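You operate a simulated robot arm through the tools that you are given. There is no shell and no other tool.

You are at the controls of a simulated two-armed robot. One attempt, no reset.

Task
Shut both valves of the strainer block and take both strainers out.
Fine: valves first, then latches; clogged one in the short black tray, the other in the long white tray.

Only the result counts: the job must be done as asked and must still hold three seconds after the hand-in. Knocking over, shifting, dropping, spilling or breaking anything else fails it.

Robot
Two 7-joint arms with two-finger parallel grippers on one trunk that stands fixed in place. Base frame: the origin is at the foot of the trunk, x ahead of it, y to its left, z up; the work surface is at about z = 900. Readings come in mm, rad, newtons and seconds.
The left shoulder is at [80, 131, 947], the right one opposite. With the tool pointing down near the work surface each hand reaches from about 380 to 840 mm from the base axis, measured 20 degrees to its own side. Payload 1.57 kg a hand.
The tool frame of a hand sits at the grasp point between the pads (the TCP): z along the fingers, y along the line on which they close. The tips reach 30 mm beyond it. Largest opening 110 mm; finger width 24, thickness 12; the body of the gripper, 48 by 112 mm, starts 78 mm behind the TCP.
Orientation is told as [roll, pitch, yaw] about the base's x, y, z axes, in that order, counted from this pose: with the fingers straight down and closing along the base's y, the tool's x points along the base's -x, its y along +y and its z along -z.

Tools
- The arms move only by the tool step_arm. It takes "left_plan", "right_plan" or both (then of equal length, played together; a hand with none holds still); each is a list of rows, each a list of 3 entries, a list of its own where there are three numbers: the turn, a rotation vector about the tool's x, y, z in rad, then the shift along the tool's x, y, z in m, then the finger opening in m, from 0 to 0.11. In form: [[[wx, wy, wz], [tx, ty, tz], hand], ...]. A call has 1 to 20 rows; each row is the pose to reach, as a shift and turn from the pose commanded when the call began, along the tool's axes at that moment. A row lasts 0.2 s, in which the tool goes at most 50 mm and 0.15 rad; a call with a longer step from one row to the next is refused whole, and so is a gripper value outside its range. A pose out of reach is approached as far as the arm can. The call stops where the force on the tool passes 90 N (or 10 N more than at its start, if that is more) or the arm is blocked; 0.2 s more then pass. The fingers move at their own pace (about 108 mm/s each) and stop on an object; they squeeze with about 42 N. The grip force told is the motor's: it shows also when the fingers shut on nothing. Time passes only in rows, and 0.2 s behind the last, so rows that repeat a pose let the fingers close. The reply holds the time, the measured pose of the TCP, the force on the tool along the base axes, the opening and the grip force, in the units named above and with some noise, with the torque about the TCP (base axes, N m) and any sound that the robot's microphone picked up.
- Cameras (640 x 400 px; columns grow to the right, rows downward): "scene" is now at [-45.2, -0.4, 1446.7]; the picture's right is [-0.10, -0.99, 0.00], its down [-0.43, 0.04, -0.90] and it looks along [0.90, -0.09, -0.44] (base axes); focal length 333 px, centre (320, 200). "left" rides on the left gripper at [70, -16, -141] in its tool frame; the picture's right is [0.23, 0.97, 0.00], its down [-0.86, 0.20, -0.48] and it looks along [-0.47, 0.11, 0.88] (tool axes); focal length 222 px, centre (320, 200). "right" rides on the right gripper at [70, 16, -141] in its tool frame; the picture's right is [-0.23, 0.97, 0.00], its down [-0.86, -0.20, -0.48] and it looks along [-0.47, -0.11, 0.88] (tool axes); focal length 222 px, centre (320, 200). There is no depth. A picture from a camera that has moved, and an enlarged one, comes with that camera's place and axes in the base frame and with its lens. The place of the scene camera against the robot may be out by one fixed shift of up to 25 mm in any direction.
- camera(camera): a new picture of that camera. The clock stands still meanwhile.
- aim_head(pan, tilt): turns the head with the scene camera to pan (to the left, within 1.902 rad either way) and tilt (down, from -0.506 to 1.204), counted from straight ahead of the robot. It gives what a move gives.
- zoom(camera, box): a new picture of the part [left, top, right, bottom] of that camera's present view, enlarged. The clock stands still meanwhile.
- finish_job(): hands the job in; it is judged then, once.

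Nothing tells you positions but the pictures and the camera data. Unless the task says otherwise, let go and move clear before handing in.

The tools are called after "Call:" as name(argument=value, ...) on one line, values as JSON. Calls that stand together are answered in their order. step_arm: Moves the arms, as the interface text tells. Its arguments: {"type":"object","properties":{"left_plan":{"type":"array"},"right_plan":{"type":"array"}},"required":[]} The other tools are called the same way: aim_head (pan, tilt) turns the head that bears the scene camera; camera (camera) takes a picture; zoom (camera, box) takes an enlarged picture of a part of a camera's view; finish_job () hands the job in.

At the start:

```text
clock: 0.0
left_ee_pos: [520.9, 152.7, 1222.9]
left_tool_rot: [0.0, 0.001, 0.0]
left_contact_force: [-0.6, 0.7, 0.4]
left_torque: [-0.01, 0.0, 0.0]
left_grip_width: 110.1
left_finger_force: 0.1
right_ee_pos: [536.9, -265.1, 1250.1]
right_tool_rot: [0.0, -0.001, 0.001]
right_contact_force: [0.1, 0.7, 0.0]
right_torque: [-0.02, 0.02, 0.05]
right_grip_width: 110.1
right_finger_force: 0.1
head pan, tilt: [-0.099, 0.45]
```

scene: 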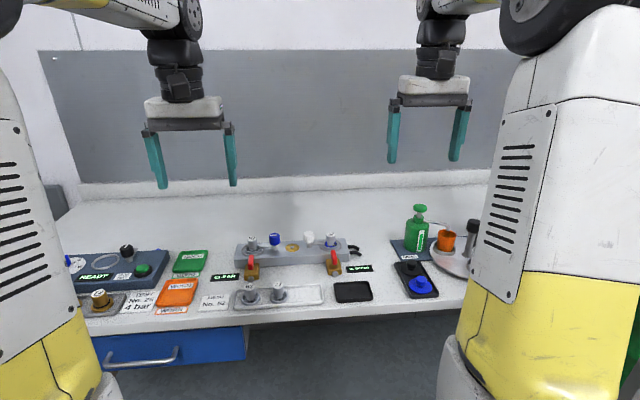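
right: 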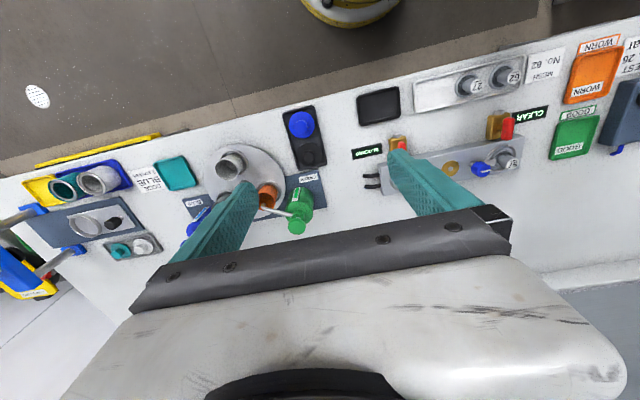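
left: 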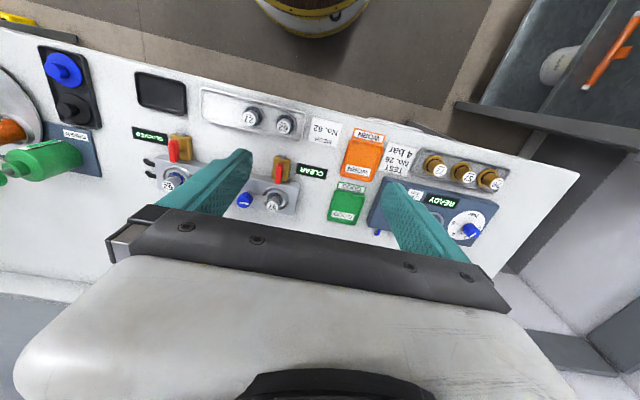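

I see a grey strainer block in the middle with two red-handled valves, a blue and a white latch knob, and two strainers; a long white tray already holding two strainers and a short black tray. I'll take enlarged pictures first.

Call:
zoom(camera="scene", box=[200, 210, 400, 335])

Call:
zoom(camera="left", box=[120, 60, 340, 220])

Call:
zoom(camera="right", box=[340, 50, 560, 210])

```text
3.20 times, centred on (300, 272) of scene
camera zoom: at [-45.2, -0.4, 1446.7], right [-0.1, -0.99, 0.0], down [-0.43, 0.04, -0.9], along [0.9, -0.09, -0.44], focal length 1066 px, centre (384, -32)
```

zoom: 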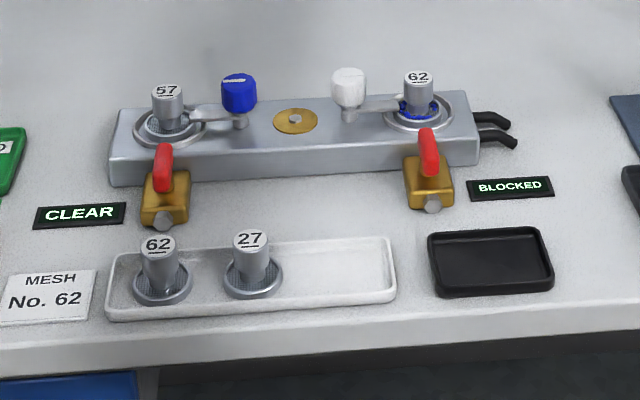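

```text
2.50 times, centred on (230, 140) of left
camera zoom: at [450.7, 136.9, 1363.7], right [-0.23, 0.97, 0.0], down [0.86, 0.2, 0.48], along [0.47, 0.11, -0.88], focal length 555 px, centre (545, 350)
```

zoom: 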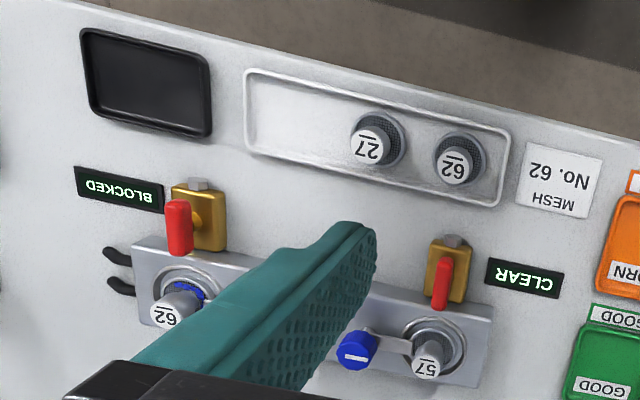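

```text
2.50 times, centred on (450, 130) of right
camera zoom: at [467.4, -248.3, 1391.6], right [0.23, 0.97, 0.0], down [0.86, -0.2, 0.48], along [0.47, -0.11, -0.88], focal length 555 px, centre (-5, 375)
```

zoom: 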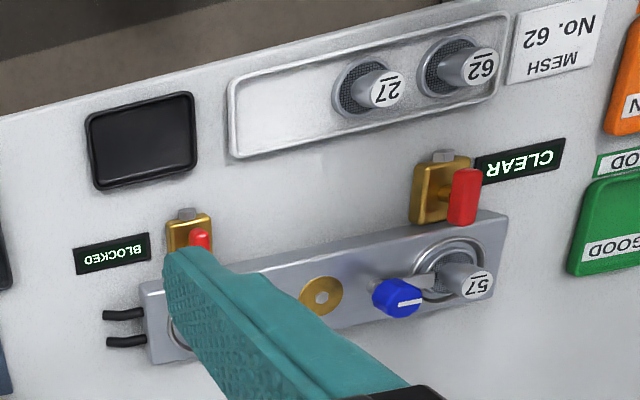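

The block carries strainer 57 (left, "CLEAR") at about (706, 95) and strainer 62 (right, "BLOCKED") at about (706, -118). I'll take closer zooms of the valves and latches before moving.

Call:
zoom(camera="scene", box=[232, 225, 296, 285])

Call:
zoom(camera="scene", box=[295, 222, 375, 282])

Call:
zoom(camera="scene", box=[190, 270, 290, 320])

Call:
zoom(camera="left", box=[140, 110, 220, 190])

```text
6.67 times, centred on (264, 255) of scene
camera zoom: at [-45.2, -0.4, 1446.7], right [-0.1, -0.99, 0.0], down [-0.43, 0.04, -0.9], along [0.9, -0.09, -0.44], focal length 2221 px, centre (693, -167)
```

zoom: 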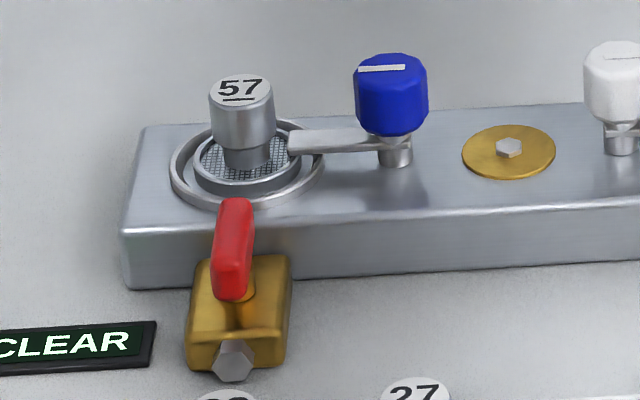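

```text
6.67 times, centred on (335, 252) of scene
camera zoom: at [-45.2, -0.4, 1446.7], right [-0.1, -0.99, 0.0], down [-0.43, 0.04, -0.9], along [0.9, -0.09, -0.44], focal length 2221 px, centre (220, -147)
```

zoom: 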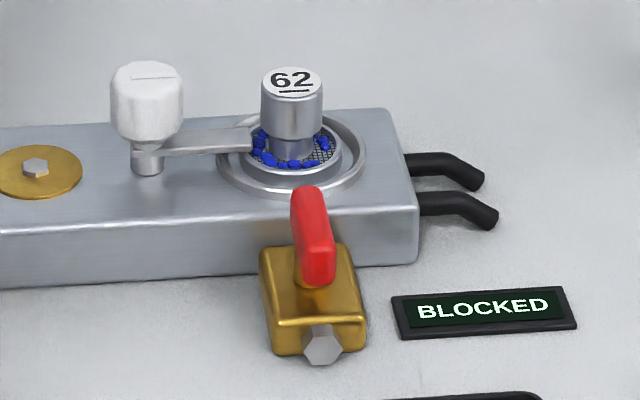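

```text
6.40 times, centred on (240, 295) of scene
camera zoom: at [-45.2, -0.4, 1446.7], right [-0.1, -0.99, 0.0], down [-0.43, 0.04, -0.9], along [0.9, -0.09, -0.44], focal length 2132 px, centre (832, -408)
```

zoom: 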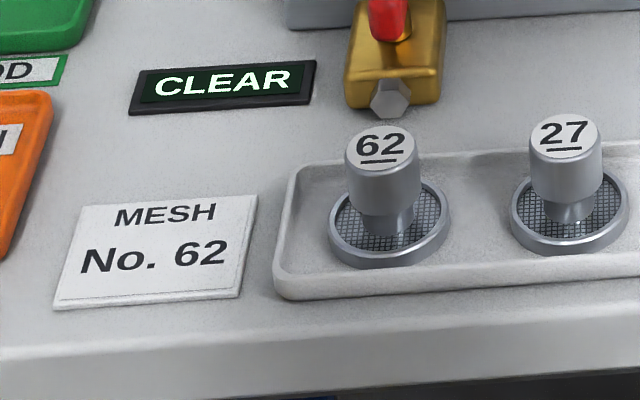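

```text
5.00 times, centred on (180, 150) of left
camera zoom: at [450.7, 136.9, 1363.7], right [-0.23, 0.97, 0.0], down [0.86, 0.2, 0.48], along [0.47, 0.11, -0.88], focal length 1111 px, centre (1020, 450)
```

zoom: 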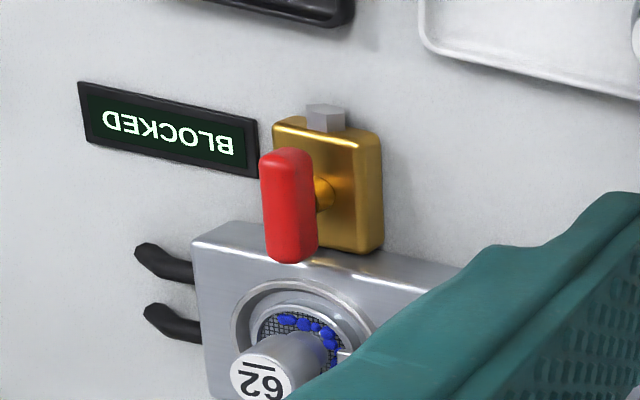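

The levers lie along the pipe (open), and each strainer is held by a swinging latch arm with a knob (blue left, white right). I'll bring both hands closer above the valves for close-up views.

Call:
step_arm(left_plan=[[[0, 0, 0], [-0.013, -0.009, 0.024], 0.11], [[0, 0, 0], [-0.026, -0.018, 0.048], 0.11], [[0, 0, 0], [-0.04, -0.027, 0.072], 0.11], [[0, 0, 0], [-0.053, -0.036, 0.096], 0.11], [[0, 0, 0], [-0.066, -0.045, 0.12], 0.11], [[0, 0, 0], [-0.079, -0.053, 0.143], 0.11]], right_plan=[[[0, 0, 0], [-0.01, 0.026, 0.028], 0.11], [[0, 0, 0], [-0.021, 0.052, 0.057], 0.11], [[0, 0, 0], [-0.032, 0.078, 0.085], 0.11], [[0, 0, 0], [-0.042, 0.104, 0.113], 0.11], [[0, 0, 0], [-0.053, 0.13, 0.142], 0.11], [[0, 0, 0], [-0.063, 0.155, 0.17], 0.11]])

```text
clock: 1.4
left_ee_pos: [598.8, 100.2, 1080.4]
left_tool_rot: [-0.001, -0.002, -0.001]
left_contact_force: [-0.5, 0.0, 0.5]
left_torque: [-0.03, -0.03, 0.0]
left_grip_width: 109.8
left_finger_force: 0.1
right_ee_pos: [599.2, -109.8, 1080.5]
right_tool_rot: [0.0, 0.001, 0.0]
right_contact_force: [0.0, -0.3, 0.5]
right_torque: [-0.01, -0.02, 0.0]
right_grip_width: 109.9
right_finger_force: 0.0
head pan, tilt: [-0.099, 0.45]
```

Both hands should now hover over the front of the block. I'll take pictures from both wrists.

Call:
camera(camera="left")

Call:
camera(camera="right")

Call:
camera(camera="scene")

```text
taken
camera left: at [528.6, 84.4, 1221.4], right [-0.23, 0.97, 0.0], down [0.85, 0.2, 0.48], along [0.47, 0.11, -0.88], focal length 222 px, centre (320, 200)
```

left: 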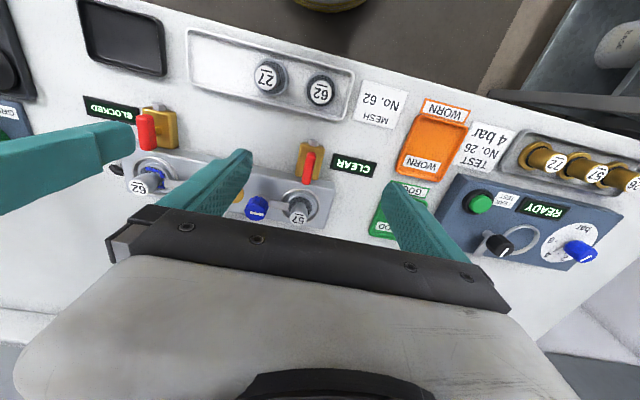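

```text
taken
camera right: at [529.5, -92.9, 1222.4], right [0.23, 0.97, 0.0], down [0.85, -0.2, 0.48], along [0.47, -0.11, -0.88], focal length 222 px, centre (320, 200)
```

right: 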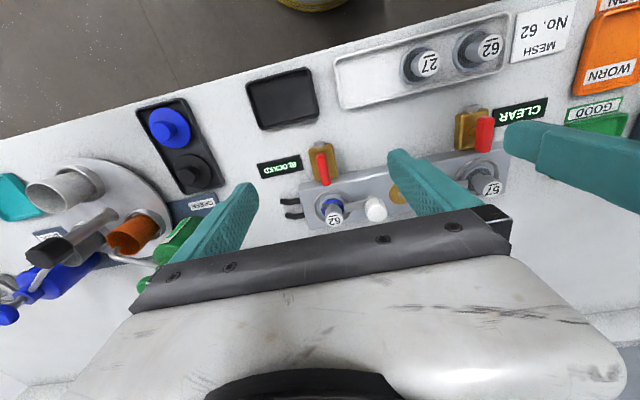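

```text
taken
```

scene: 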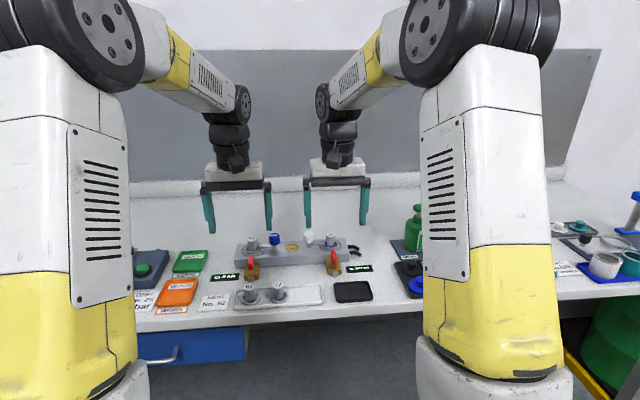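

Both hands hover and see the valves. I'll zoom into each for triangulation.

Call:
zoom(camera="left", box=[240, 130, 340, 230])

Call:
zoom(camera="right", box=[440, 100, 520, 210])

Call:
zoom(camera="right", box=[290, 130, 420, 240])

Call:
zoom(camera="left", box=[80, 80, 190, 200])

Call:
zoom(camera="scene", box=[225, 220, 375, 310])

```text
4.00 times, centred on (290, 180) of left
camera zoom: at [528.6, 84.4, 1221.4], right [-0.23, 0.97, 0.0], down [0.85, 0.2, 0.48], along [0.47, 0.11, -0.88], focal length 888 px, centre (440, 280)
```

zoom: 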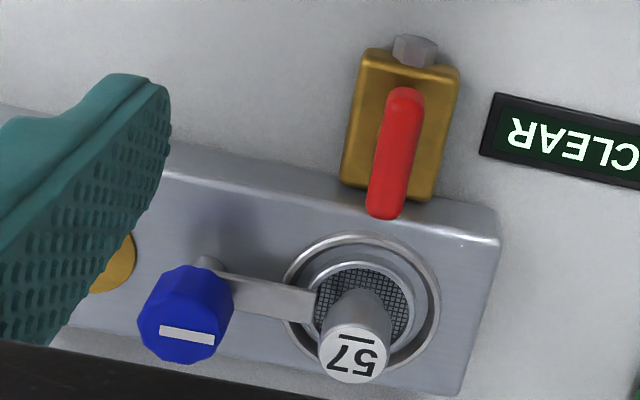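

```text
3.64 times, centred on (480, 155) of right
camera zoom: at [529.5, -92.9, 1222.4], right [0.23, 0.97, 0.0], down [0.85, -0.2, 0.48], along [0.47, -0.11, -0.88], focal length 808 px, centre (-262, 364)
```

zoom: 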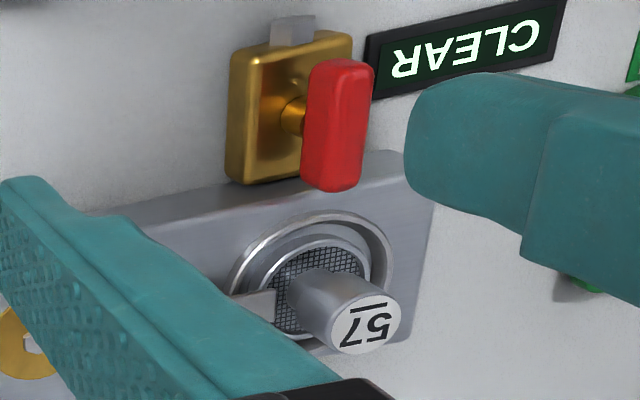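

```text
3.64 times, centred on (355, 185) of right
camera zoom: at [529.5, -92.9, 1222.4], right [0.23, 0.97, 0.0], down [0.85, -0.2, 0.48], along [0.47, -0.11, -0.88], focal length 808 px, centre (193, 254)
```

zoom: 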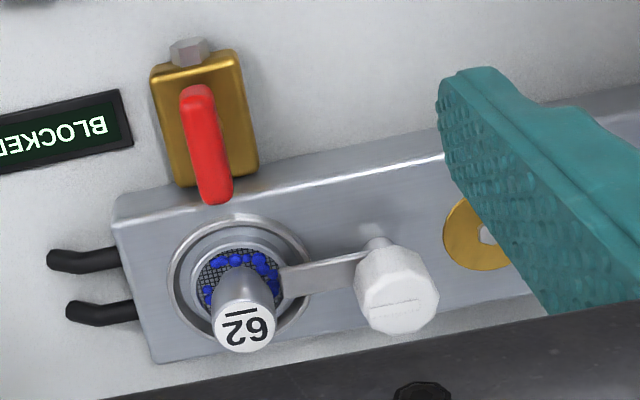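

```text
3.33 times, centred on (135, 140) of left
camera zoom: at [528.6, 84.4, 1221.4], right [-0.23, 0.97, 0.0], down [0.85, 0.2, 0.48], along [0.47, 0.11, -0.88], focal length 740 px, centre (937, 400)
```

zoom: 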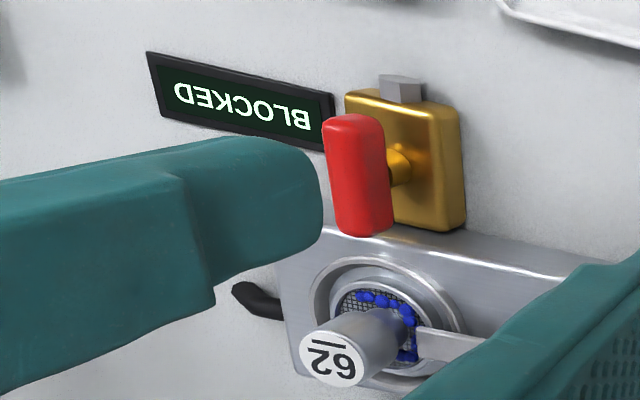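

```text
4.27 times, centred on (300, 265) of scene
camera zoom: at [-45.7, -0.5, 1446.7], right [-0.1, -0.99, 0.0], down [-0.43, 0.04, -0.9], along [0.9, -0.09, -0.44], focal length 1421 px, centre (405, -77)
```

zoom: 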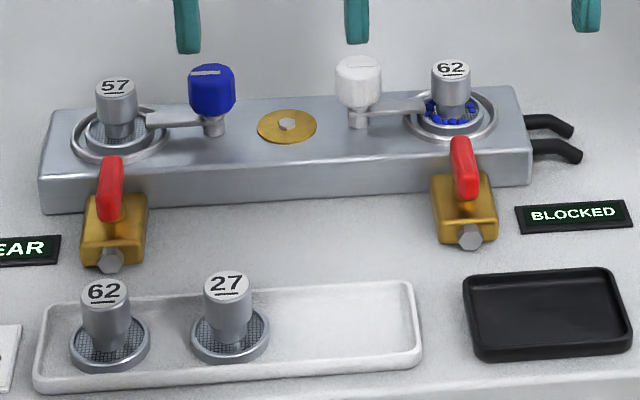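

The left lever is centred about (636.5, 94), top z about 942, lying along x; the right lever is at about (637, -112.5). I'll lower both hands to a hover just above the levers with narrower openings to check alignment.

Call:
step_arm(left_plan=[[[0, 0, 0], [-0.013, -0.002, 0.027], 0.08], [[0, 0, 0], [-0.026, -0.004, 0.054], 0.06], [[0, 0, 0], [-0.0377, -0.0062, 0.0804], 0.05], [[0, 0, 0], [-0.0377, -0.0062, 0.0804], 0.05]], right_plan=[[[0, 0, 0], [-0.013, -0.001, 0.027], 0.08], [[0, 0, 0], [-0.026, -0.002, 0.054], 0.06], [[0, 0, 0], [-0.0377, -0.0027, 0.0804], 0.05], [[0, 0, 0], [-0.0377, -0.0027, 0.0804], 0.05]])

Call:
camera(camera="left")

Call:
camera(camera="right")

Call:
zoom(camera="scene", box=[210, 180, 390, 310])

```text
clock: 2.4
left_ee_pos: [636.0, 94.4, 998.2]
left_tool_rot: [0.001, -0.001, 0.0]
left_contact_force: [0.0, 0.0, -0.3]
left_torque: [0.0, 0.01, 0.02]
left_grip_width: 50.1
left_finger_force: 0.1
right_ee_pos: [638.5, -113.3, 999.8]
right_tool_rot: [0.001, 0.001, 0.002]
right_contact_force: [0.4, 0.8, 0.4]
right_torque: [-0.02, -0.02, 0.0]
right_grip_width: 50.4
right_finger_force: 0.0
head pan, tilt: [-0.099, 0.45]
```

```text
taken
camera left: at [566.9, 78.4, 1140.7], right [-0.23, 0.97, 0.0], down [0.86, 0.2, 0.48], along [0.47, 0.11, -0.88], focal length 222 px, centre (320, 200)
```

left: 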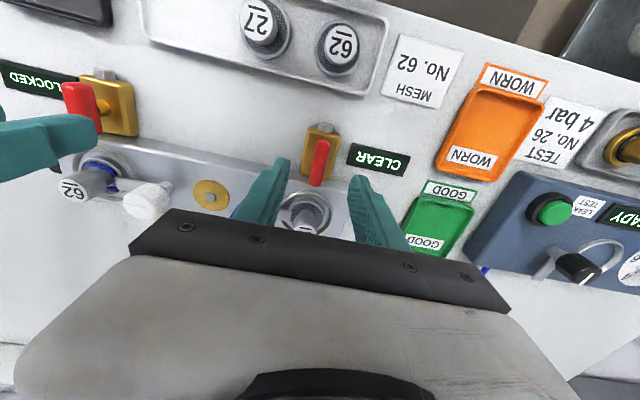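

```text
taken
camera right: at [569.2, -96.0, 1141.7], right [0.23, 0.97, 0.0], down [0.86, -0.2, 0.48], along [0.47, -0.11, -0.88], focal length 222 px, centre (320, 200)
```

right: 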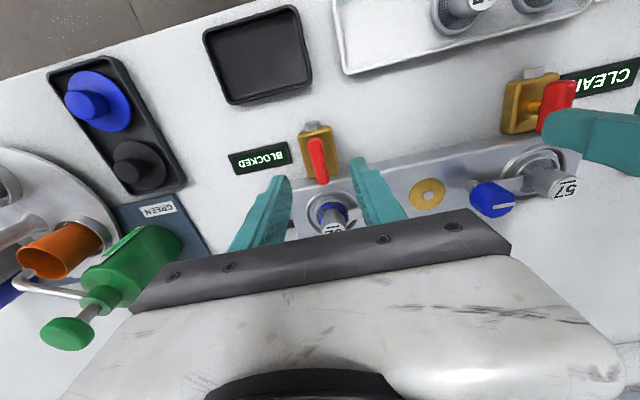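

```text
3.08 times, centred on (300, 245) of scene
camera zoom: at [-45.1, -0.4, 1446.7], right [-0.1, -0.99, 0.0], down [-0.43, 0.04, -0.9], along [0.9, -0.09, -0.44], focal length 1025 px, centre (382, 62)
```

zoom: 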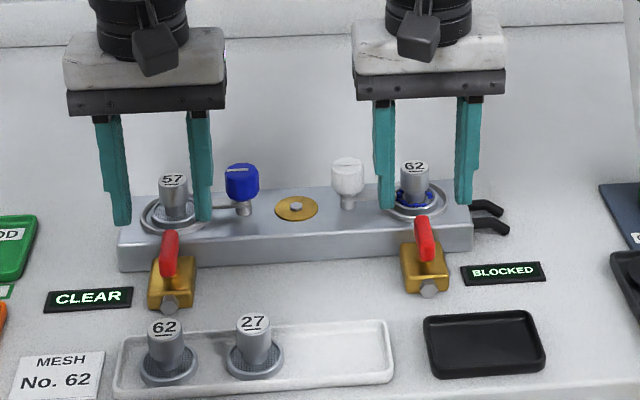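

Both tool axes project onto the lever centres, so alignment is good. I'll lower the left hand onto the left lever and close the fingers on it.

Call:
step_arm(left_plan=[[[0, 0, 0], [0, 0, 0.02], 0.05], [[0, 0, 0], [0, 0, 0.038], 0.05], [[0, 0, 0], [0, 0, 0.038], 0.03], [[0, 0, 0], [0, 0, 0.038], 0.0], [[0, 0, 0], [0, 0, 0.038], 0.0], [[0, 0, 0], [0, 0, 0.038], 0.0]])

Call:
zoom(camera="scene", box=[225, 200, 325, 290])

Call:
zoom(camera="left", box=[240, 100, 400, 220])

```text
clock: 3.8
left_ee_pos: [636.6, 93.3, 961.3]
left_tool_rot: [0.0, 0.0, 0.0]
left_contact_force: [0.8, 1.9, -2.3]
left_torque: [0.02, -0.66, 0.0]
left_grip_width: 13.0
left_finger_force: 29.7
right_ee_pos: [638.8, -111.6, 998.8]
right_tool_rot: [-0.001, 0.0, 0.0]
right_contact_force: [0.0, -0.7, -0.6]
right_torque: [0.01, 0.03, 0.03]
right_grip_width: 50.1
right_finger_force: 0.1
head pan, tilt: [-0.099, 0.45]
```

```text
4.44 times, centred on (275, 245) of scene
camera zoom: at [-45.0, -0.3, 1446.7], right [-0.1, -0.99, 0.0], down [-0.43, 0.04, -0.9], along [0.9, -0.09, -0.44], focal length 1480 px, centre (520, 0)
```

zoom: 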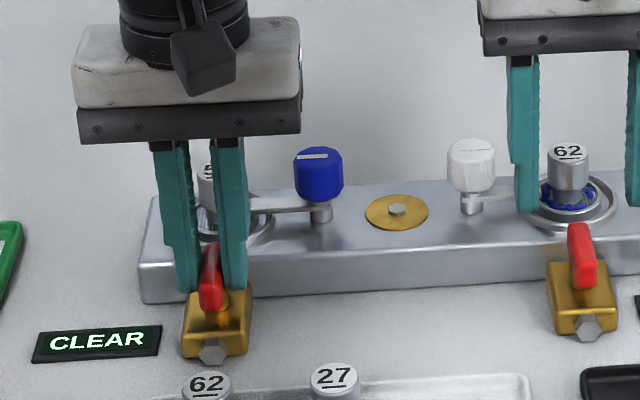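

```text
3.33 times, centred on (320, 160) of left
camera zoom: at [567.1, 77.5, 1102.6], right [-0.23, 0.97, 0.0], down [0.85, 0.2, 0.48], along [0.47, 0.11, -0.88], focal length 740 px, centre (320, 333)
```

zoom: 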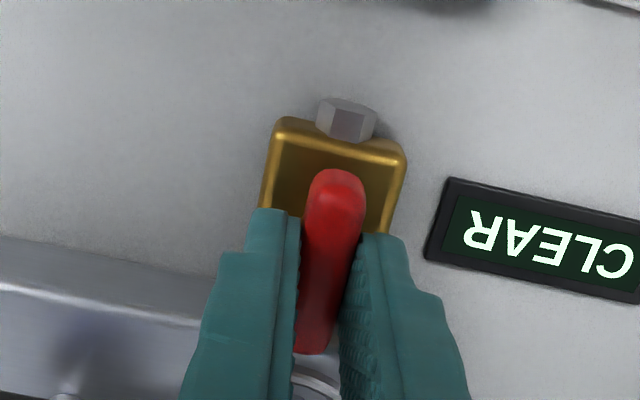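

The left lever is gripped (13 mm). I'll try a small clockwise turn first and watch the torque.

Call:
step_arm(left_plan=[[[0, 0, 0.06], [0, 0, 0], 0.0], [[0, 0, 0.12], [0, 0, 0], 0.0], [[0, 0, 0.18], [0, 0, 0], 0.0], [[0, 0, 0.24], [0, 0, 0], 0.0]])

Call:
zoom(camera="left", box=[240, 100, 400, 220])

```text
clock: 4.8
left_ee_pos: [637.2, 93.3, 960.9]
left_tool_rot: [0.0, 0.002, -0.24]
left_contact_force: [-2.7, -1.7, 0.1]
left_torque: [-0.2, -0.65, 0.03]
left_grip_width: 13.0
left_finger_force: 29.5
right_ee_pos: [639.9, -112.9, 1000.1]
right_tool_rot: [-0.001, -0.001, -0.001]
right_contact_force: [-0.4, 0.0, 0.8]
right_torque: [0.01, 0.0, -0.01]
right_grip_width: 50.2
right_finger_force: 0.1
head pan, tilt: [-0.099, 0.45]
```

```text
3.33 times, centred on (320, 160) of left
camera zoom: at [565.4, 94.4, 1102.7], right [0.01, 1.0, 0.0], down [0.88, -0.01, 0.48], along [0.48, -0.01, -0.88], focal length 740 px, centre (320, 333)
```

zoom: 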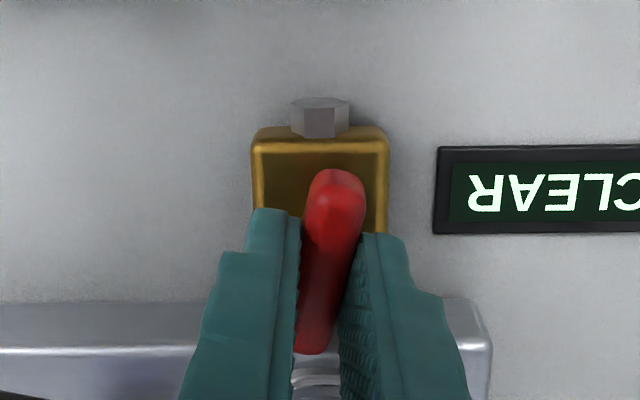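

The lever turns freely clockwise. I'll continue close to 90°.

Call:
step_arm(left_plan=[[[0, 0, 0.12], [0, 0, 0], 0.0], [[0, 0, 0.24], [0, 0, 0], 0.0], [[0, 0, 0.36], [0, 0, 0], 0.0], [[0, 0, 0.48], [0, 0, 0], 0.0], [[0, 0, 0.6], [0, 0, 0], 0.0], [[0, 0, 0.72], [0, 0, 0], 0.0], [[0, 0, 0.84], [0, 0, 0], 0.0], [[0, 0, 0.96], [0, 0, 0], 0.0], [[0, 0, 1.08], [0, 0, 0], 0.0], [[0, 0, 1.2], [0, 0, 0], 0.0]])

Call:
zoom(camera="scene", box=[225, 200, 325, 290])

Call:
zoom(camera="left", box=[240, 100, 400, 220])

```text
clock: 7.0
left_ee_pos: [635.8, 90.9, 961.0]
left_tool_rot: [-0.002, -0.001, -1.444]
left_contact_force: [-15.7, -17.0, 5.2]
left_torque: [-0.53, 0.2, 0.03]
left_grip_width: 12.8
left_finger_force: 29.6
right_ee_pos: [638.0, -114.0, 1000.0]
right_tool_rot: [0.001, 0.0, 0.001]
right_contact_force: [-0.2, 0.3, 0.6]
right_torque: [-0.01, -0.02, 0.01]
right_grip_width: 49.9
right_finger_force: 0.1
head pan, tilt: [-0.099, 0.45]
```

```text
4.44 times, centred on (275, 245) of scene
camera zoom: at [-46.0, -1.2, 1446.7], right [-0.1, -0.99, 0.0], down [-0.43, 0.04, -0.9], along [0.9, -0.09, -0.44], focal length 1480 px, centre (520, 0)
```

zoom: 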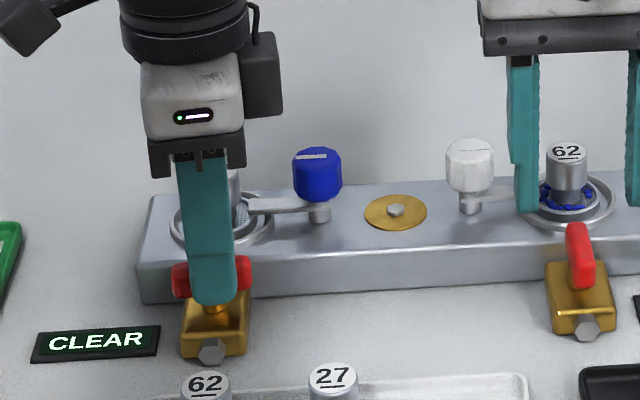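

```text
3.33 times, centred on (320, 160) of left
camera zoom: at [611.2, 160.0, 1102.5], right [0.94, 0.35, 0.0], down [0.31, -0.82, 0.48], along [0.17, -0.45, -0.88], focal length 740 px, centre (320, 333)
```

zoom: 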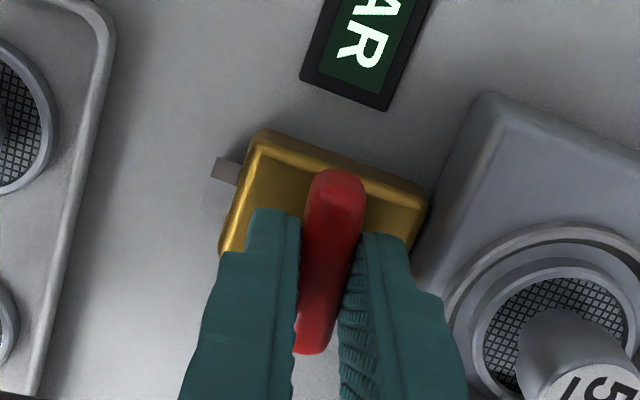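

The left lever is now almost crosswise. I'll finish the turn to 90° and check for the stop.

Call:
step_arm(left_plan=[[[0, 0, 0.07], [0, 0, 0], 0.0], [[0, 0, 0.127], [0, 0, 0], 0.0], [[0, 0, 0.127], [0, 0, 0], 0.0]])

Call:
zoom(camera="left", box=[240, 100, 400, 220])

Call:
zoom(camera="scene", box=[225, 200, 325, 290])

```text
clock: 7.8
left_ee_pos: [636.6, 91.5, 961.8]
left_tool_rot: [0.0, 0.0, -1.57]
left_contact_force: [-17.2, -19.0, -0.3]
left_torque: [-0.42, 0.2, 0.02]
left_grip_width: 12.9
left_finger_force: 30.2
right_ee_pos: [637.0, -113.7, 1000.7]
right_tool_rot: [0.0, 0.0, -0.002]
right_contact_force: [-0.1, 0.1, 0.1]
right_torque: [0.02, 0.02, -0.02]
right_grip_width: 50.0
right_finger_force: 0.2
head pan, tilt: [-0.099, 0.45]
```

```text
3.33 times, centred on (320, 160) of left
camera zoom: at [619.6, 162.5, 1102.6], right [0.97, 0.23, 0.0], down [0.2, -0.85, 0.48], along [0.11, -0.47, -0.88], focal length 740 px, centre (320, 333)
```

zoom: 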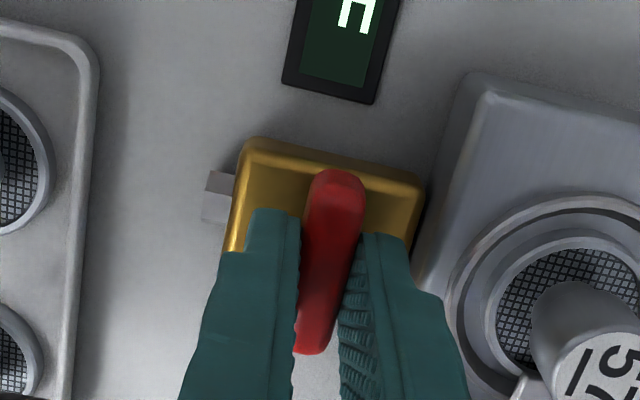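

```text
4.44 times, centred on (275, 245) of scene
camera zoom: at [-45.9, -1.2, 1446.7], right [-0.1, -0.99, 0.0], down [-0.43, 0.04, -0.9], along [0.9, -0.09, -0.44], focal length 1480 px, centre (520, 0)
```

zoom: 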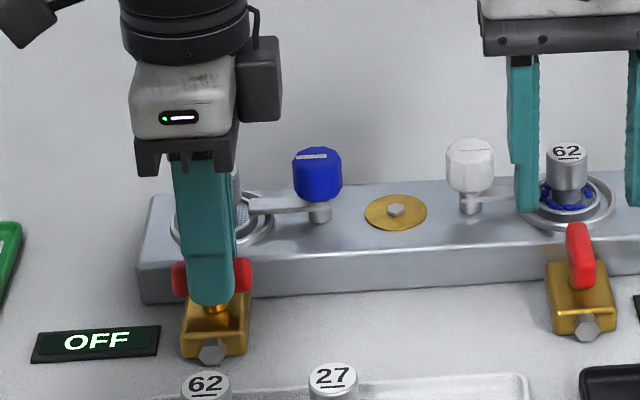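

The left display now reads OFF, so the left valve is shut. I'll open the fingers slightly and lift clear.

Call:
step_arm(left_plan=[[[0, 0, 0], [0, 0, 0], 0.024], [[0, 0, 0], [0, 0, 0], 0.024], [[0, 0, 0], [0, 0, -0.03], 0.024], [[0, 0, 0], [0, 0, -0.07], 0.024], [[0, 0, 0], [0, 0, -0.11], 0.03]])

Call:
zoom(camera="scene", box=[210, 180, 390, 310])

```text
clock: 9.0
left_ee_pos: [635.7, 93.1, 1073.1]
left_tool_rot: [0.0, 0.001, -1.567]
left_contact_force: [1.2, 0.2, 0.5]
left_torque: [-0.03, -0.01, 0.0]
left_grip_width: 29.9
left_finger_force: 0.0
right_ee_pos: [638.8, -113.1, 999.8]
right_tool_rot: [0.0, 0.0, -0.001]
right_contact_force: [-0.3, 0.0, -0.5]
right_torque: [0.0, 0.02, -0.04]
right_grip_width: 50.1
right_finger_force: 0.0
head pan, tilt: [-0.099, 0.45]
```

```text
3.08 times, centred on (300, 245) of scene
camera zoom: at [-44.9, -0.4, 1446.7], right [-0.1, -0.99, 0.0], down [-0.43, 0.04, -0.9], along [0.9, -0.09, -0.44], focal length 1025 px, centre (382, 62)
```

zoom: 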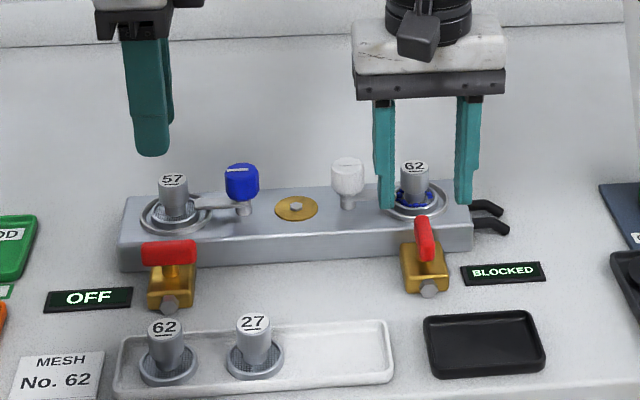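

The left valve is crosswise and holds OFF. Next I'll lower the right hand onto the right lever and grip it.

Call:
step_arm(right_plan=[[[0, 0, 0], [0.001, 0, 0.02], 0.05], [[0, 0, 0], [0.001, 0, 0.038], 0.05], [[0, 0, 0], [0.001, 0, 0.038], 0.03], [[0, 0, 0], [0.001, 0, 0.038], 0.0], [[0, 0, 0], [0.001, 0, 0.038], 0.0], [[0, 0, 0], [0.001, 0, 0.038], 0.0]])

Call:
zoom(camera="right", box=[240, 100, 400, 220])

```text
clock: 10.4
left_ee_pos: [636.9, 93.8, 1072.1]
left_tool_rot: [0.0, 0.001, -1.566]
left_contact_force: [-0.9, -0.4, 0.3]
left_torque: [-0.02, 0.02, -0.01]
left_grip_width: 30.0
left_finger_force: 0.0
right_ee_pos: [637.4, -113.1, 961.4]
right_tool_rot: [0.001, 0.001, 0.0]
right_contact_force: [-0.4, 1.1, -2.3]
right_torque: [0.01, -0.82, 0.03]
right_grip_width: 12.8
right_finger_force: 29.9
head pan, tilt: [-0.099, 0.45]
```

```text
3.33 times, centred on (320, 160) of right
camera zoom: at [567.6, -96.3, 1102.9], right [0.23, 0.97, 0.0], down [0.86, -0.2, 0.48], along [0.47, -0.11, -0.88], focal length 740 px, centre (320, 333)
```

zoom: 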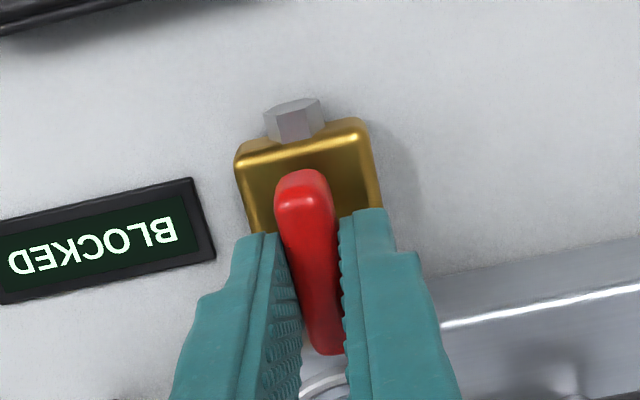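

The right lever is gripped. I'll try a small clockwise turn here as well.

Call:
step_arm(right_plan=[[[0, 0, 0.06], [0, 0, 0], 0.0], [[0, 0, 0.12], [0, 0, 0], 0.0], [[0, 0, 0.18], [0, 0, 0], 0.0], [[0, 0, 0.24], [0, 0, 0], 0.0]])

Call:
zoom(camera="right", box=[240, 100, 400, 220])

```text
clock: 11.4
left_ee_pos: [637.1, 93.4, 1070.8]
left_tool_rot: [0.0, 0.0, -1.568]
left_contact_force: [-0.6, -0.5, -0.6]
left_torque: [0.02, 0.04, 0.02]
left_grip_width: 30.4
left_finger_force: 0.1
right_ee_pos: [637.0, -113.6, 961.1]
right_tool_rot: [-0.001, 0.0, -0.242]
right_contact_force: [4.9, 1.7, -3.5]
right_torque: [0.17, 0.73, 0.02]
right_grip_width: 12.9
right_finger_force: 30.0
head pan, tilt: [-0.099, 0.45]
```

```text
3.33 times, centred on (320, 160) of right
camera zoom: at [573.6, -80.3, 1102.9], right [0.45, 0.89, 0.0], down [0.78, -0.4, 0.48], along [0.43, -0.22, -0.88], focal length 740 px, centre (320, 333)
```

zoom: 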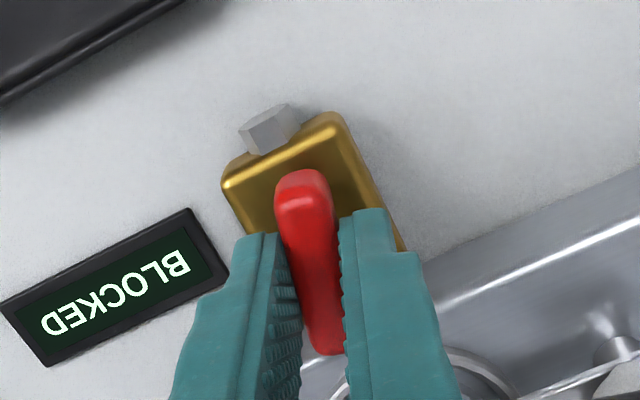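

The right lever also turns freely clockwise. I'll continue to about 90°.

Call:
step_arm(right_plan=[[[0, 0, 0.12], [0, 0, 0], 0.0], [[0, 0, 0.24], [0, 0, 0], 0.0], [[0, 0, 0.36], [0, 0, 0], 0.0], [[0, 0, 0.48], [0, 0, 0], 0.0], [[0, 0, 0.6], [0, 0, 0], 0.0], [[0, 0, 0.72], [0, 0, 0], 0.0], [[0, 0, 0.84], [0, 0, 0], 0.0], [[0, 0, 0.96], [0, 0, 0], 0.0], [[0, 0, 1.08], [0, 0, 0], 0.0], [[0, 0, 1.2], [0, 0, 0], 0.0]])

Call:
zoom(camera="scene", box=[285, 200, 385, 290])

Call:
zoom(camera="right", box=[240, 100, 400, 220])

```text
clock: 13.6
left_ee_pos: [636.6, 91.8, 1071.4]
left_tool_rot: [-0.001, -0.001, -1.567]
left_contact_force: [-0.7, 0.3, -0.4]
left_torque: [-0.02, -0.03, 0.01]
left_grip_width: 30.1
left_finger_force: 0.1
right_ee_pos: [636.0, -113.3, 961.3]
right_tool_rot: [-0.003, -0.001, -1.443]
right_contact_force: [-1.9, -6.2, -0.5]
right_torque: [-0.19, -0.03, -0.02]
right_grip_width: 12.9
right_finger_force: 29.9
head pan, tilt: [-0.099, 0.45]
```

```text
4.44 times, centred on (335, 245) of scene
camera zoom: at [-45.3, -0.6, 1446.7], right [-0.1, -0.99, 0.0], down [-0.43, 0.04, -0.9], along [0.9, -0.09, -0.44], focal length 1480 px, centre (253, 0)
```

zoom: 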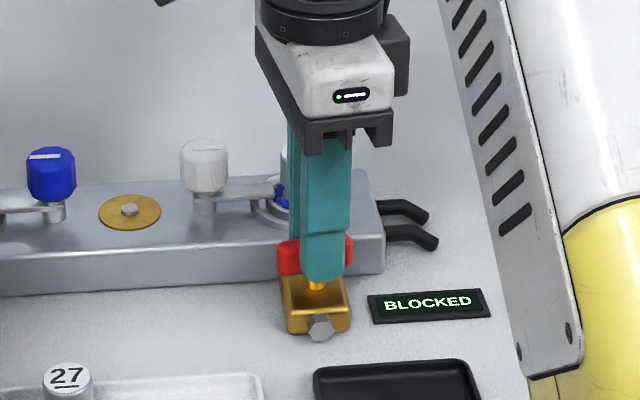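

```text
3.33 times, centred on (320, 160) of right
camera zoom: at [644.0, -42.2, 1102.9], right [0.99, -0.1, 0.0], down [-0.09, -0.87, 0.48], along [-0.05, -0.48, -0.88], focal length 740 px, centre (320, 333)
```

zoom: 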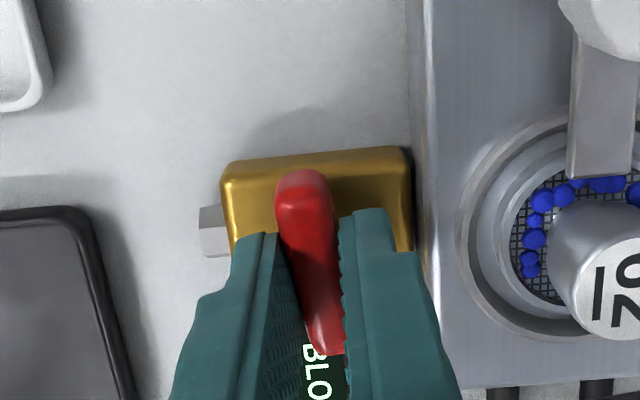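

Nearly crosswise; I'll finish the last few degrees to 90° and check the display.

Call:
step_arm(right_plan=[[[0, 0, 0.07], [0, 0, 0], 0.0], [[0, 0, 0.13], [0, 0, 0], 0.0], [[0, 0, 0.13], [0, 0, 0], 0.0]])

Call:
zoom(camera="scene", box=[210, 180, 390, 310])

```text
clock: 14.4
left_ee_pos: [636.3, 92.0, 1072.5]
left_tool_rot: [0.001, 0.001, -1.568]
left_contact_force: [-0.3, -0.9, 0.4]
left_torque: [-0.02, 0.03, -0.01]
left_grip_width: 29.8
left_finger_force: 0.1
right_ee_pos: [635.5, -113.6, 960.5]
right_tool_rot: [-0.002, 0.001, -1.572]
right_contact_force: [-8.7, -9.1, 4.3]
right_torque: [0.21, 0.13, 0.0]
right_grip_width: 13.1
right_finger_force: 30.5
head pan, tilt: [-0.099, 0.45]
```

```text
3.08 times, centred on (300, 245) of scene
camera zoom: at [-45.7, -0.7, 1446.7], right [-0.1, -0.99, 0.0], down [-0.43, 0.04, -0.9], along [0.9, -0.09, -0.44], focal length 1025 px, centre (382, 62)
```

zoom: 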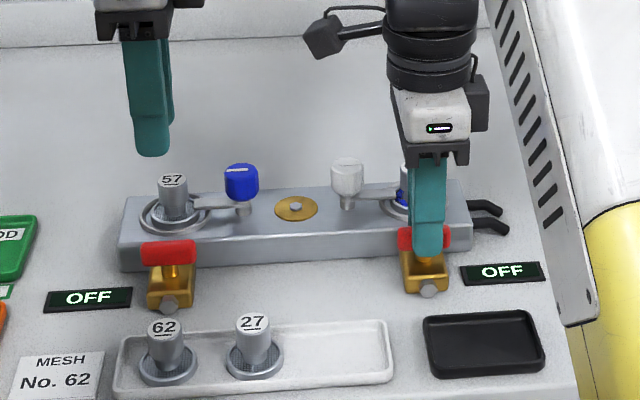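

Both displays read OFF. I'll release the right lever and lift clear.

Call:
step_arm(right_plan=[[[0, 0, 0], [0, 0, 0], 0.024], [[0, 0, 0], [0, 0, 0], 0.024], [[0, 0, 0], [0, 0, -0.03], 0.024], [[0, 0, 0], [0, 0, -0.07], 0.024], [[0, 0, 0], [0, 0, -0.11], 0.03]])

Call:
camera(camera="right")

Call:
camera(camera="left")

Call:
camera(camera="scene")

```text
clock: 15.6
left_ee_pos: [636.0, 92.4, 1071.5]
left_tool_rot: [0.0, -0.001, -1.569]
left_contact_force: [-0.1, -0.5, 0.1]
left_torque: [0.03, 0.01, 0.0]
left_grip_width: 30.1
left_finger_force: 0.0
right_ee_pos: [634.5, -115.1, 1069.1]
right_tool_rot: [-0.001, -0.001, -1.57]
right_contact_force: [0.0, -0.4, 1.0]
right_torque: [0.01, 0.02, 0.01]
right_grip_width: 29.9
right_finger_force: 0.0
head pan, tilt: [-0.099, 0.45]
```

```text
taken
camera right: at [651.5, -43.9, 1212.2], right [0.97, -0.23, 0.0], down [-0.2, -0.86, 0.48], along [-0.11, -0.47, -0.88], focal length 222 px, centre (320, 200)
```

right: 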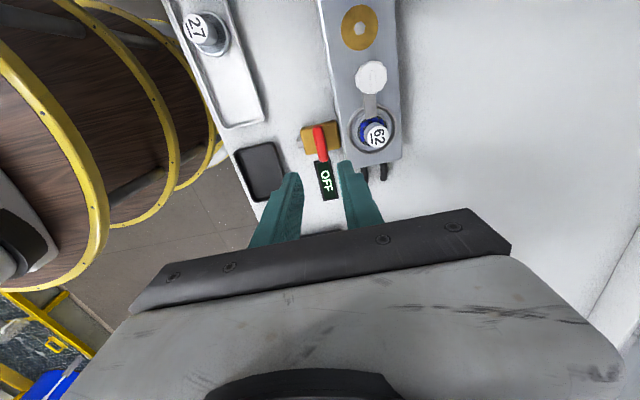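

```text
taken
camera left: at [619.9, 163.3, 1213.5], right [0.97, 0.23, 0.0], down [0.2, -0.85, 0.48], along [0.11, -0.47, -0.88], focal length 222 px, centre (320, 200)
```

left: 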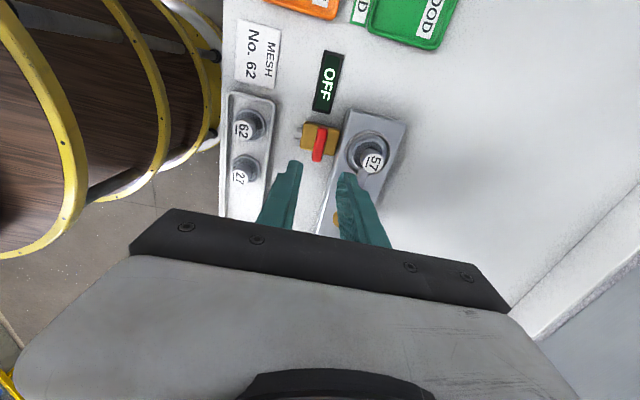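

```text
taken
```

scene: 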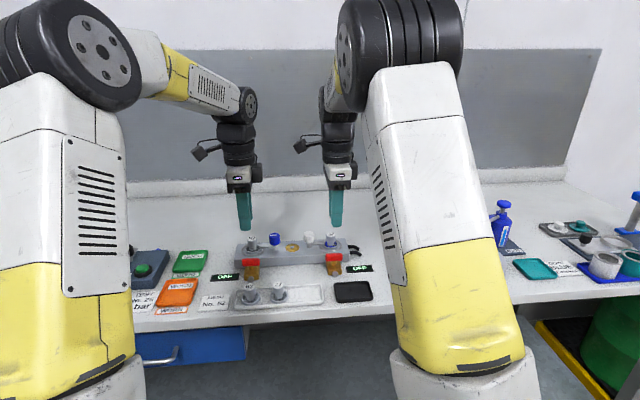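

Both valves are shut. The blue knob is at about (702, 38), the white at about (700, -55), tops near z 970. I'll park the right hand off to the right at yaw 0 and bring the left hand over the blue knob at 45° yaw for a closer look.

Call:
step_arm(left_plan=[[[0, 0, 0], [0, 0, 0], 0.05], [[0, 0, 0], [0, 0, 0], 0.05], [[0, 0, -0.13], [-0.009, 0.011, 0.0035], 0.05], [[0, 0, -0.26], [-0.018, 0.022, 0.007], 0.05], [[0, 0, -0.39], [-0.027, 0.033, 0.0105], 0.05], [[0, 0, -0.52], [-0.036, 0.044, 0.014], 0.05], [[0, 0, -0.65], [-0.045, 0.055, 0.0175], 0.05], [[0, 0, -0.782], [-0.054, 0.066, 0.021], 0.05], [[0, 0, -0.782], [-0.054, 0.066, 0.021], 0.05], [[0, 0, -0.782], [-0.054, 0.066, 0.021], 0.05], [[0, 0, -0.782], [-0.054, 0.066, 0.021], 0.05], [[0, 0, -0.782], [-0.054, 0.066, 0.021], 0.05]], right_plan=[[[0, 0, -0.13], [-0.008, -0.003, -0.003], 0.03], [[0, 0, -0.26], [-0.016, -0.006, -0.006], 0.03], [[0, 0, -0.39], [-0.024, -0.009, -0.009], 0.03], [[0, 0, -0.52], [-0.032, -0.012, -0.012], 0.03], [[0, 0, -0.65], [-0.04, -0.015, -0.015], 0.03], [[0, 0, -0.78], [-0.048, -0.018, -0.018], 0.03], [[0, 0, -0.91], [-0.055, -0.021, -0.021], 0.03], [[0, 0, -1.04], [-0.06, -0.024, -0.024], 0.03], [[0, 0, -1.17], [-0.065, -0.027, -0.027], 0.03], [[0, 0, -1.3], [-0.065, -0.03, -0.031], 0.03], [[0, 0, -1.43], [-0.065, -0.033, -0.031], 0.03], [[0, 0, -1.57], [-0.065, -0.035, -0.031], 0.03]])

Call:
camera(camera="left")

Call:
camera(camera="right")

Call:
camera(camera="scene")

```text
clock: 18.2
left_ee_pos: [704.2, 39.9, 1051.1]
left_tool_rot: [0.0, 0.0, -0.786]
left_contact_force: [0.6, -0.5, -0.3]
left_torque: [0.02, 0.0, 0.0]
left_grip_width: 50.1
left_finger_force: 0.0
right_ee_pos: [599.8, -176.8, 1102.0]
right_tool_rot: [-0.001, -0.001, 0.001]
right_contact_force: [0.4, 0.0, 0.1]
right_torque: [0.0, -0.03, -0.01]
right_grip_width: 30.1
right_finger_force: 0.1
head pan, tilt: [-0.099, 0.45]
```

```text
taken
camera left: at [643.0, 78.6, 1192.4], right [0.53, 0.85, 0.0], down [0.75, -0.46, 0.48], along [0.41, -0.25, -0.88], focal length 222 px, centre (320, 200)
```

left: 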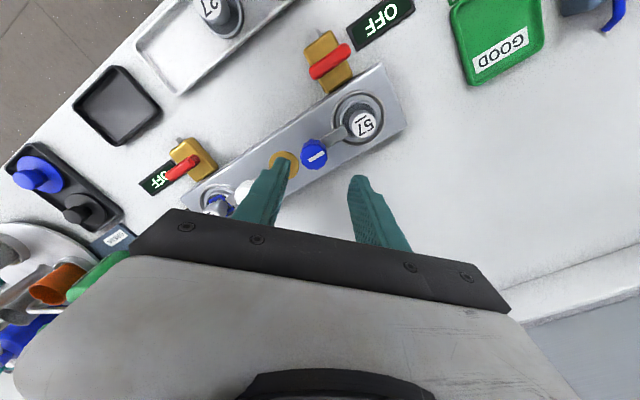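

```text
taken
camera right: at [531.8, -161.5, 1244.4], right [0.23, 0.97, 0.0], down [0.86, -0.2, 0.48], along [0.47, -0.11, -0.88], focal length 222 px, centre (320, 200)
```

right: 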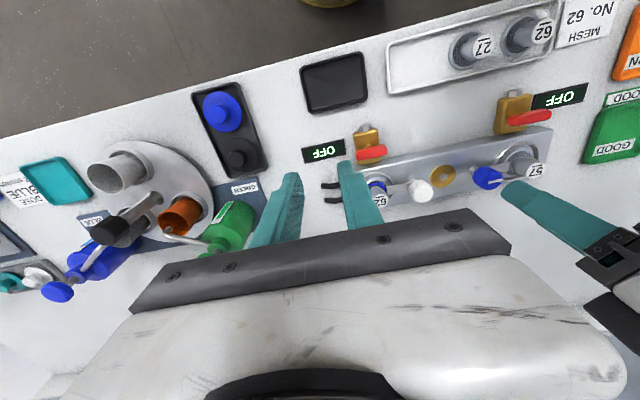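

```text
taken
```

scene: 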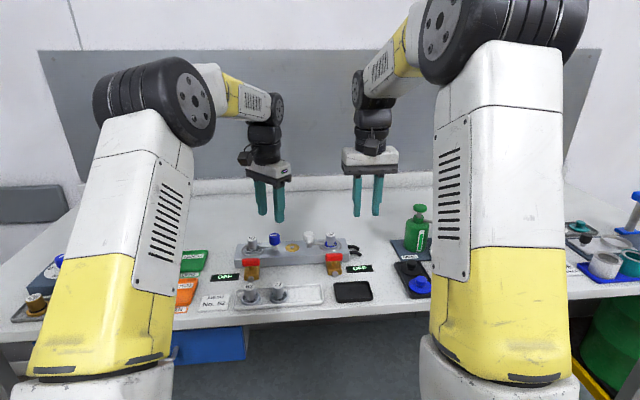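

The left hand is above the blue knob. I'll zoom in for detail on the knob and arm.

Call:
zoom(camera="left", box=[250, 70, 410, 190])

Call:
zoom(camera="right", box=[360, 130, 560, 220])

Call:
zoom(camera="scene", box=[230, 225, 350, 285])

```text
3.33 times, centred on (330, 130) of left
camera zoom: at [643.0, 78.6, 1192.4], right [0.53, 0.85, 0.0], down [0.75, -0.46, 0.48], along [0.41, -0.25, -0.88], focal length 740 px, centre (287, 433)
```

zoom: 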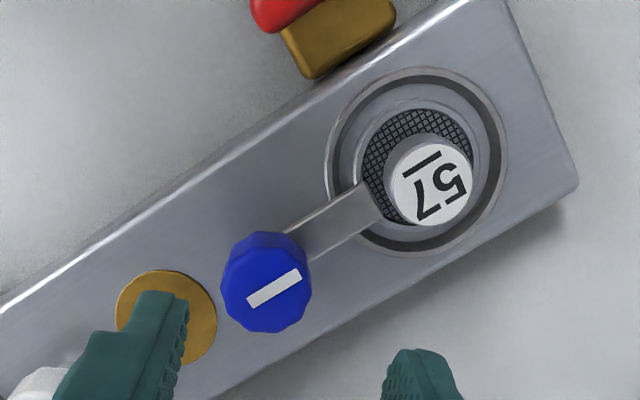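

```text
3.20 times, centred on (460, 175) of right
camera zoom: at [531.8, -161.5, 1244.4], right [0.23, 0.97, 0.0], down [0.86, -0.2, 0.48], along [0.47, -0.11, -0.88], focal length 711 px, centre (-128, 280)
```

zoom: 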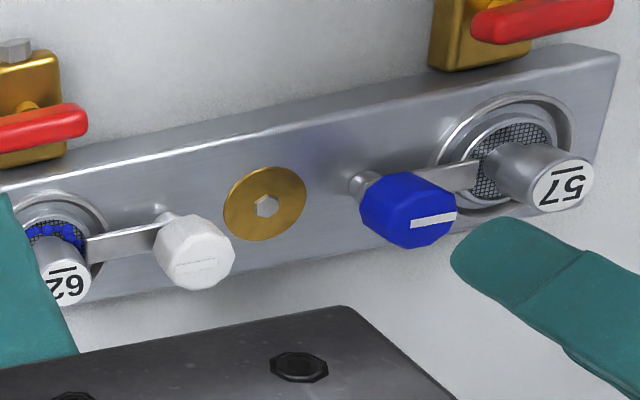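

```text
5.33 times, centred on (290, 255) of scene
camera zoom: at [-45.1, -0.4, 1446.7], right [-0.1, -0.99, 0.0], down [-0.43, 0.04, -0.9], along [0.9, -0.09, -0.44], focal length 1776 px, centre (480, -93)
```

zoom: 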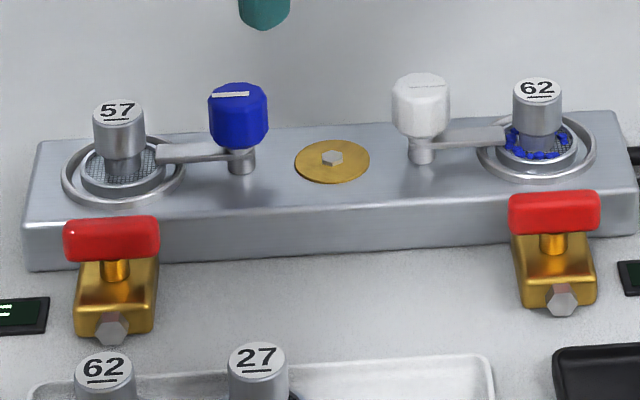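

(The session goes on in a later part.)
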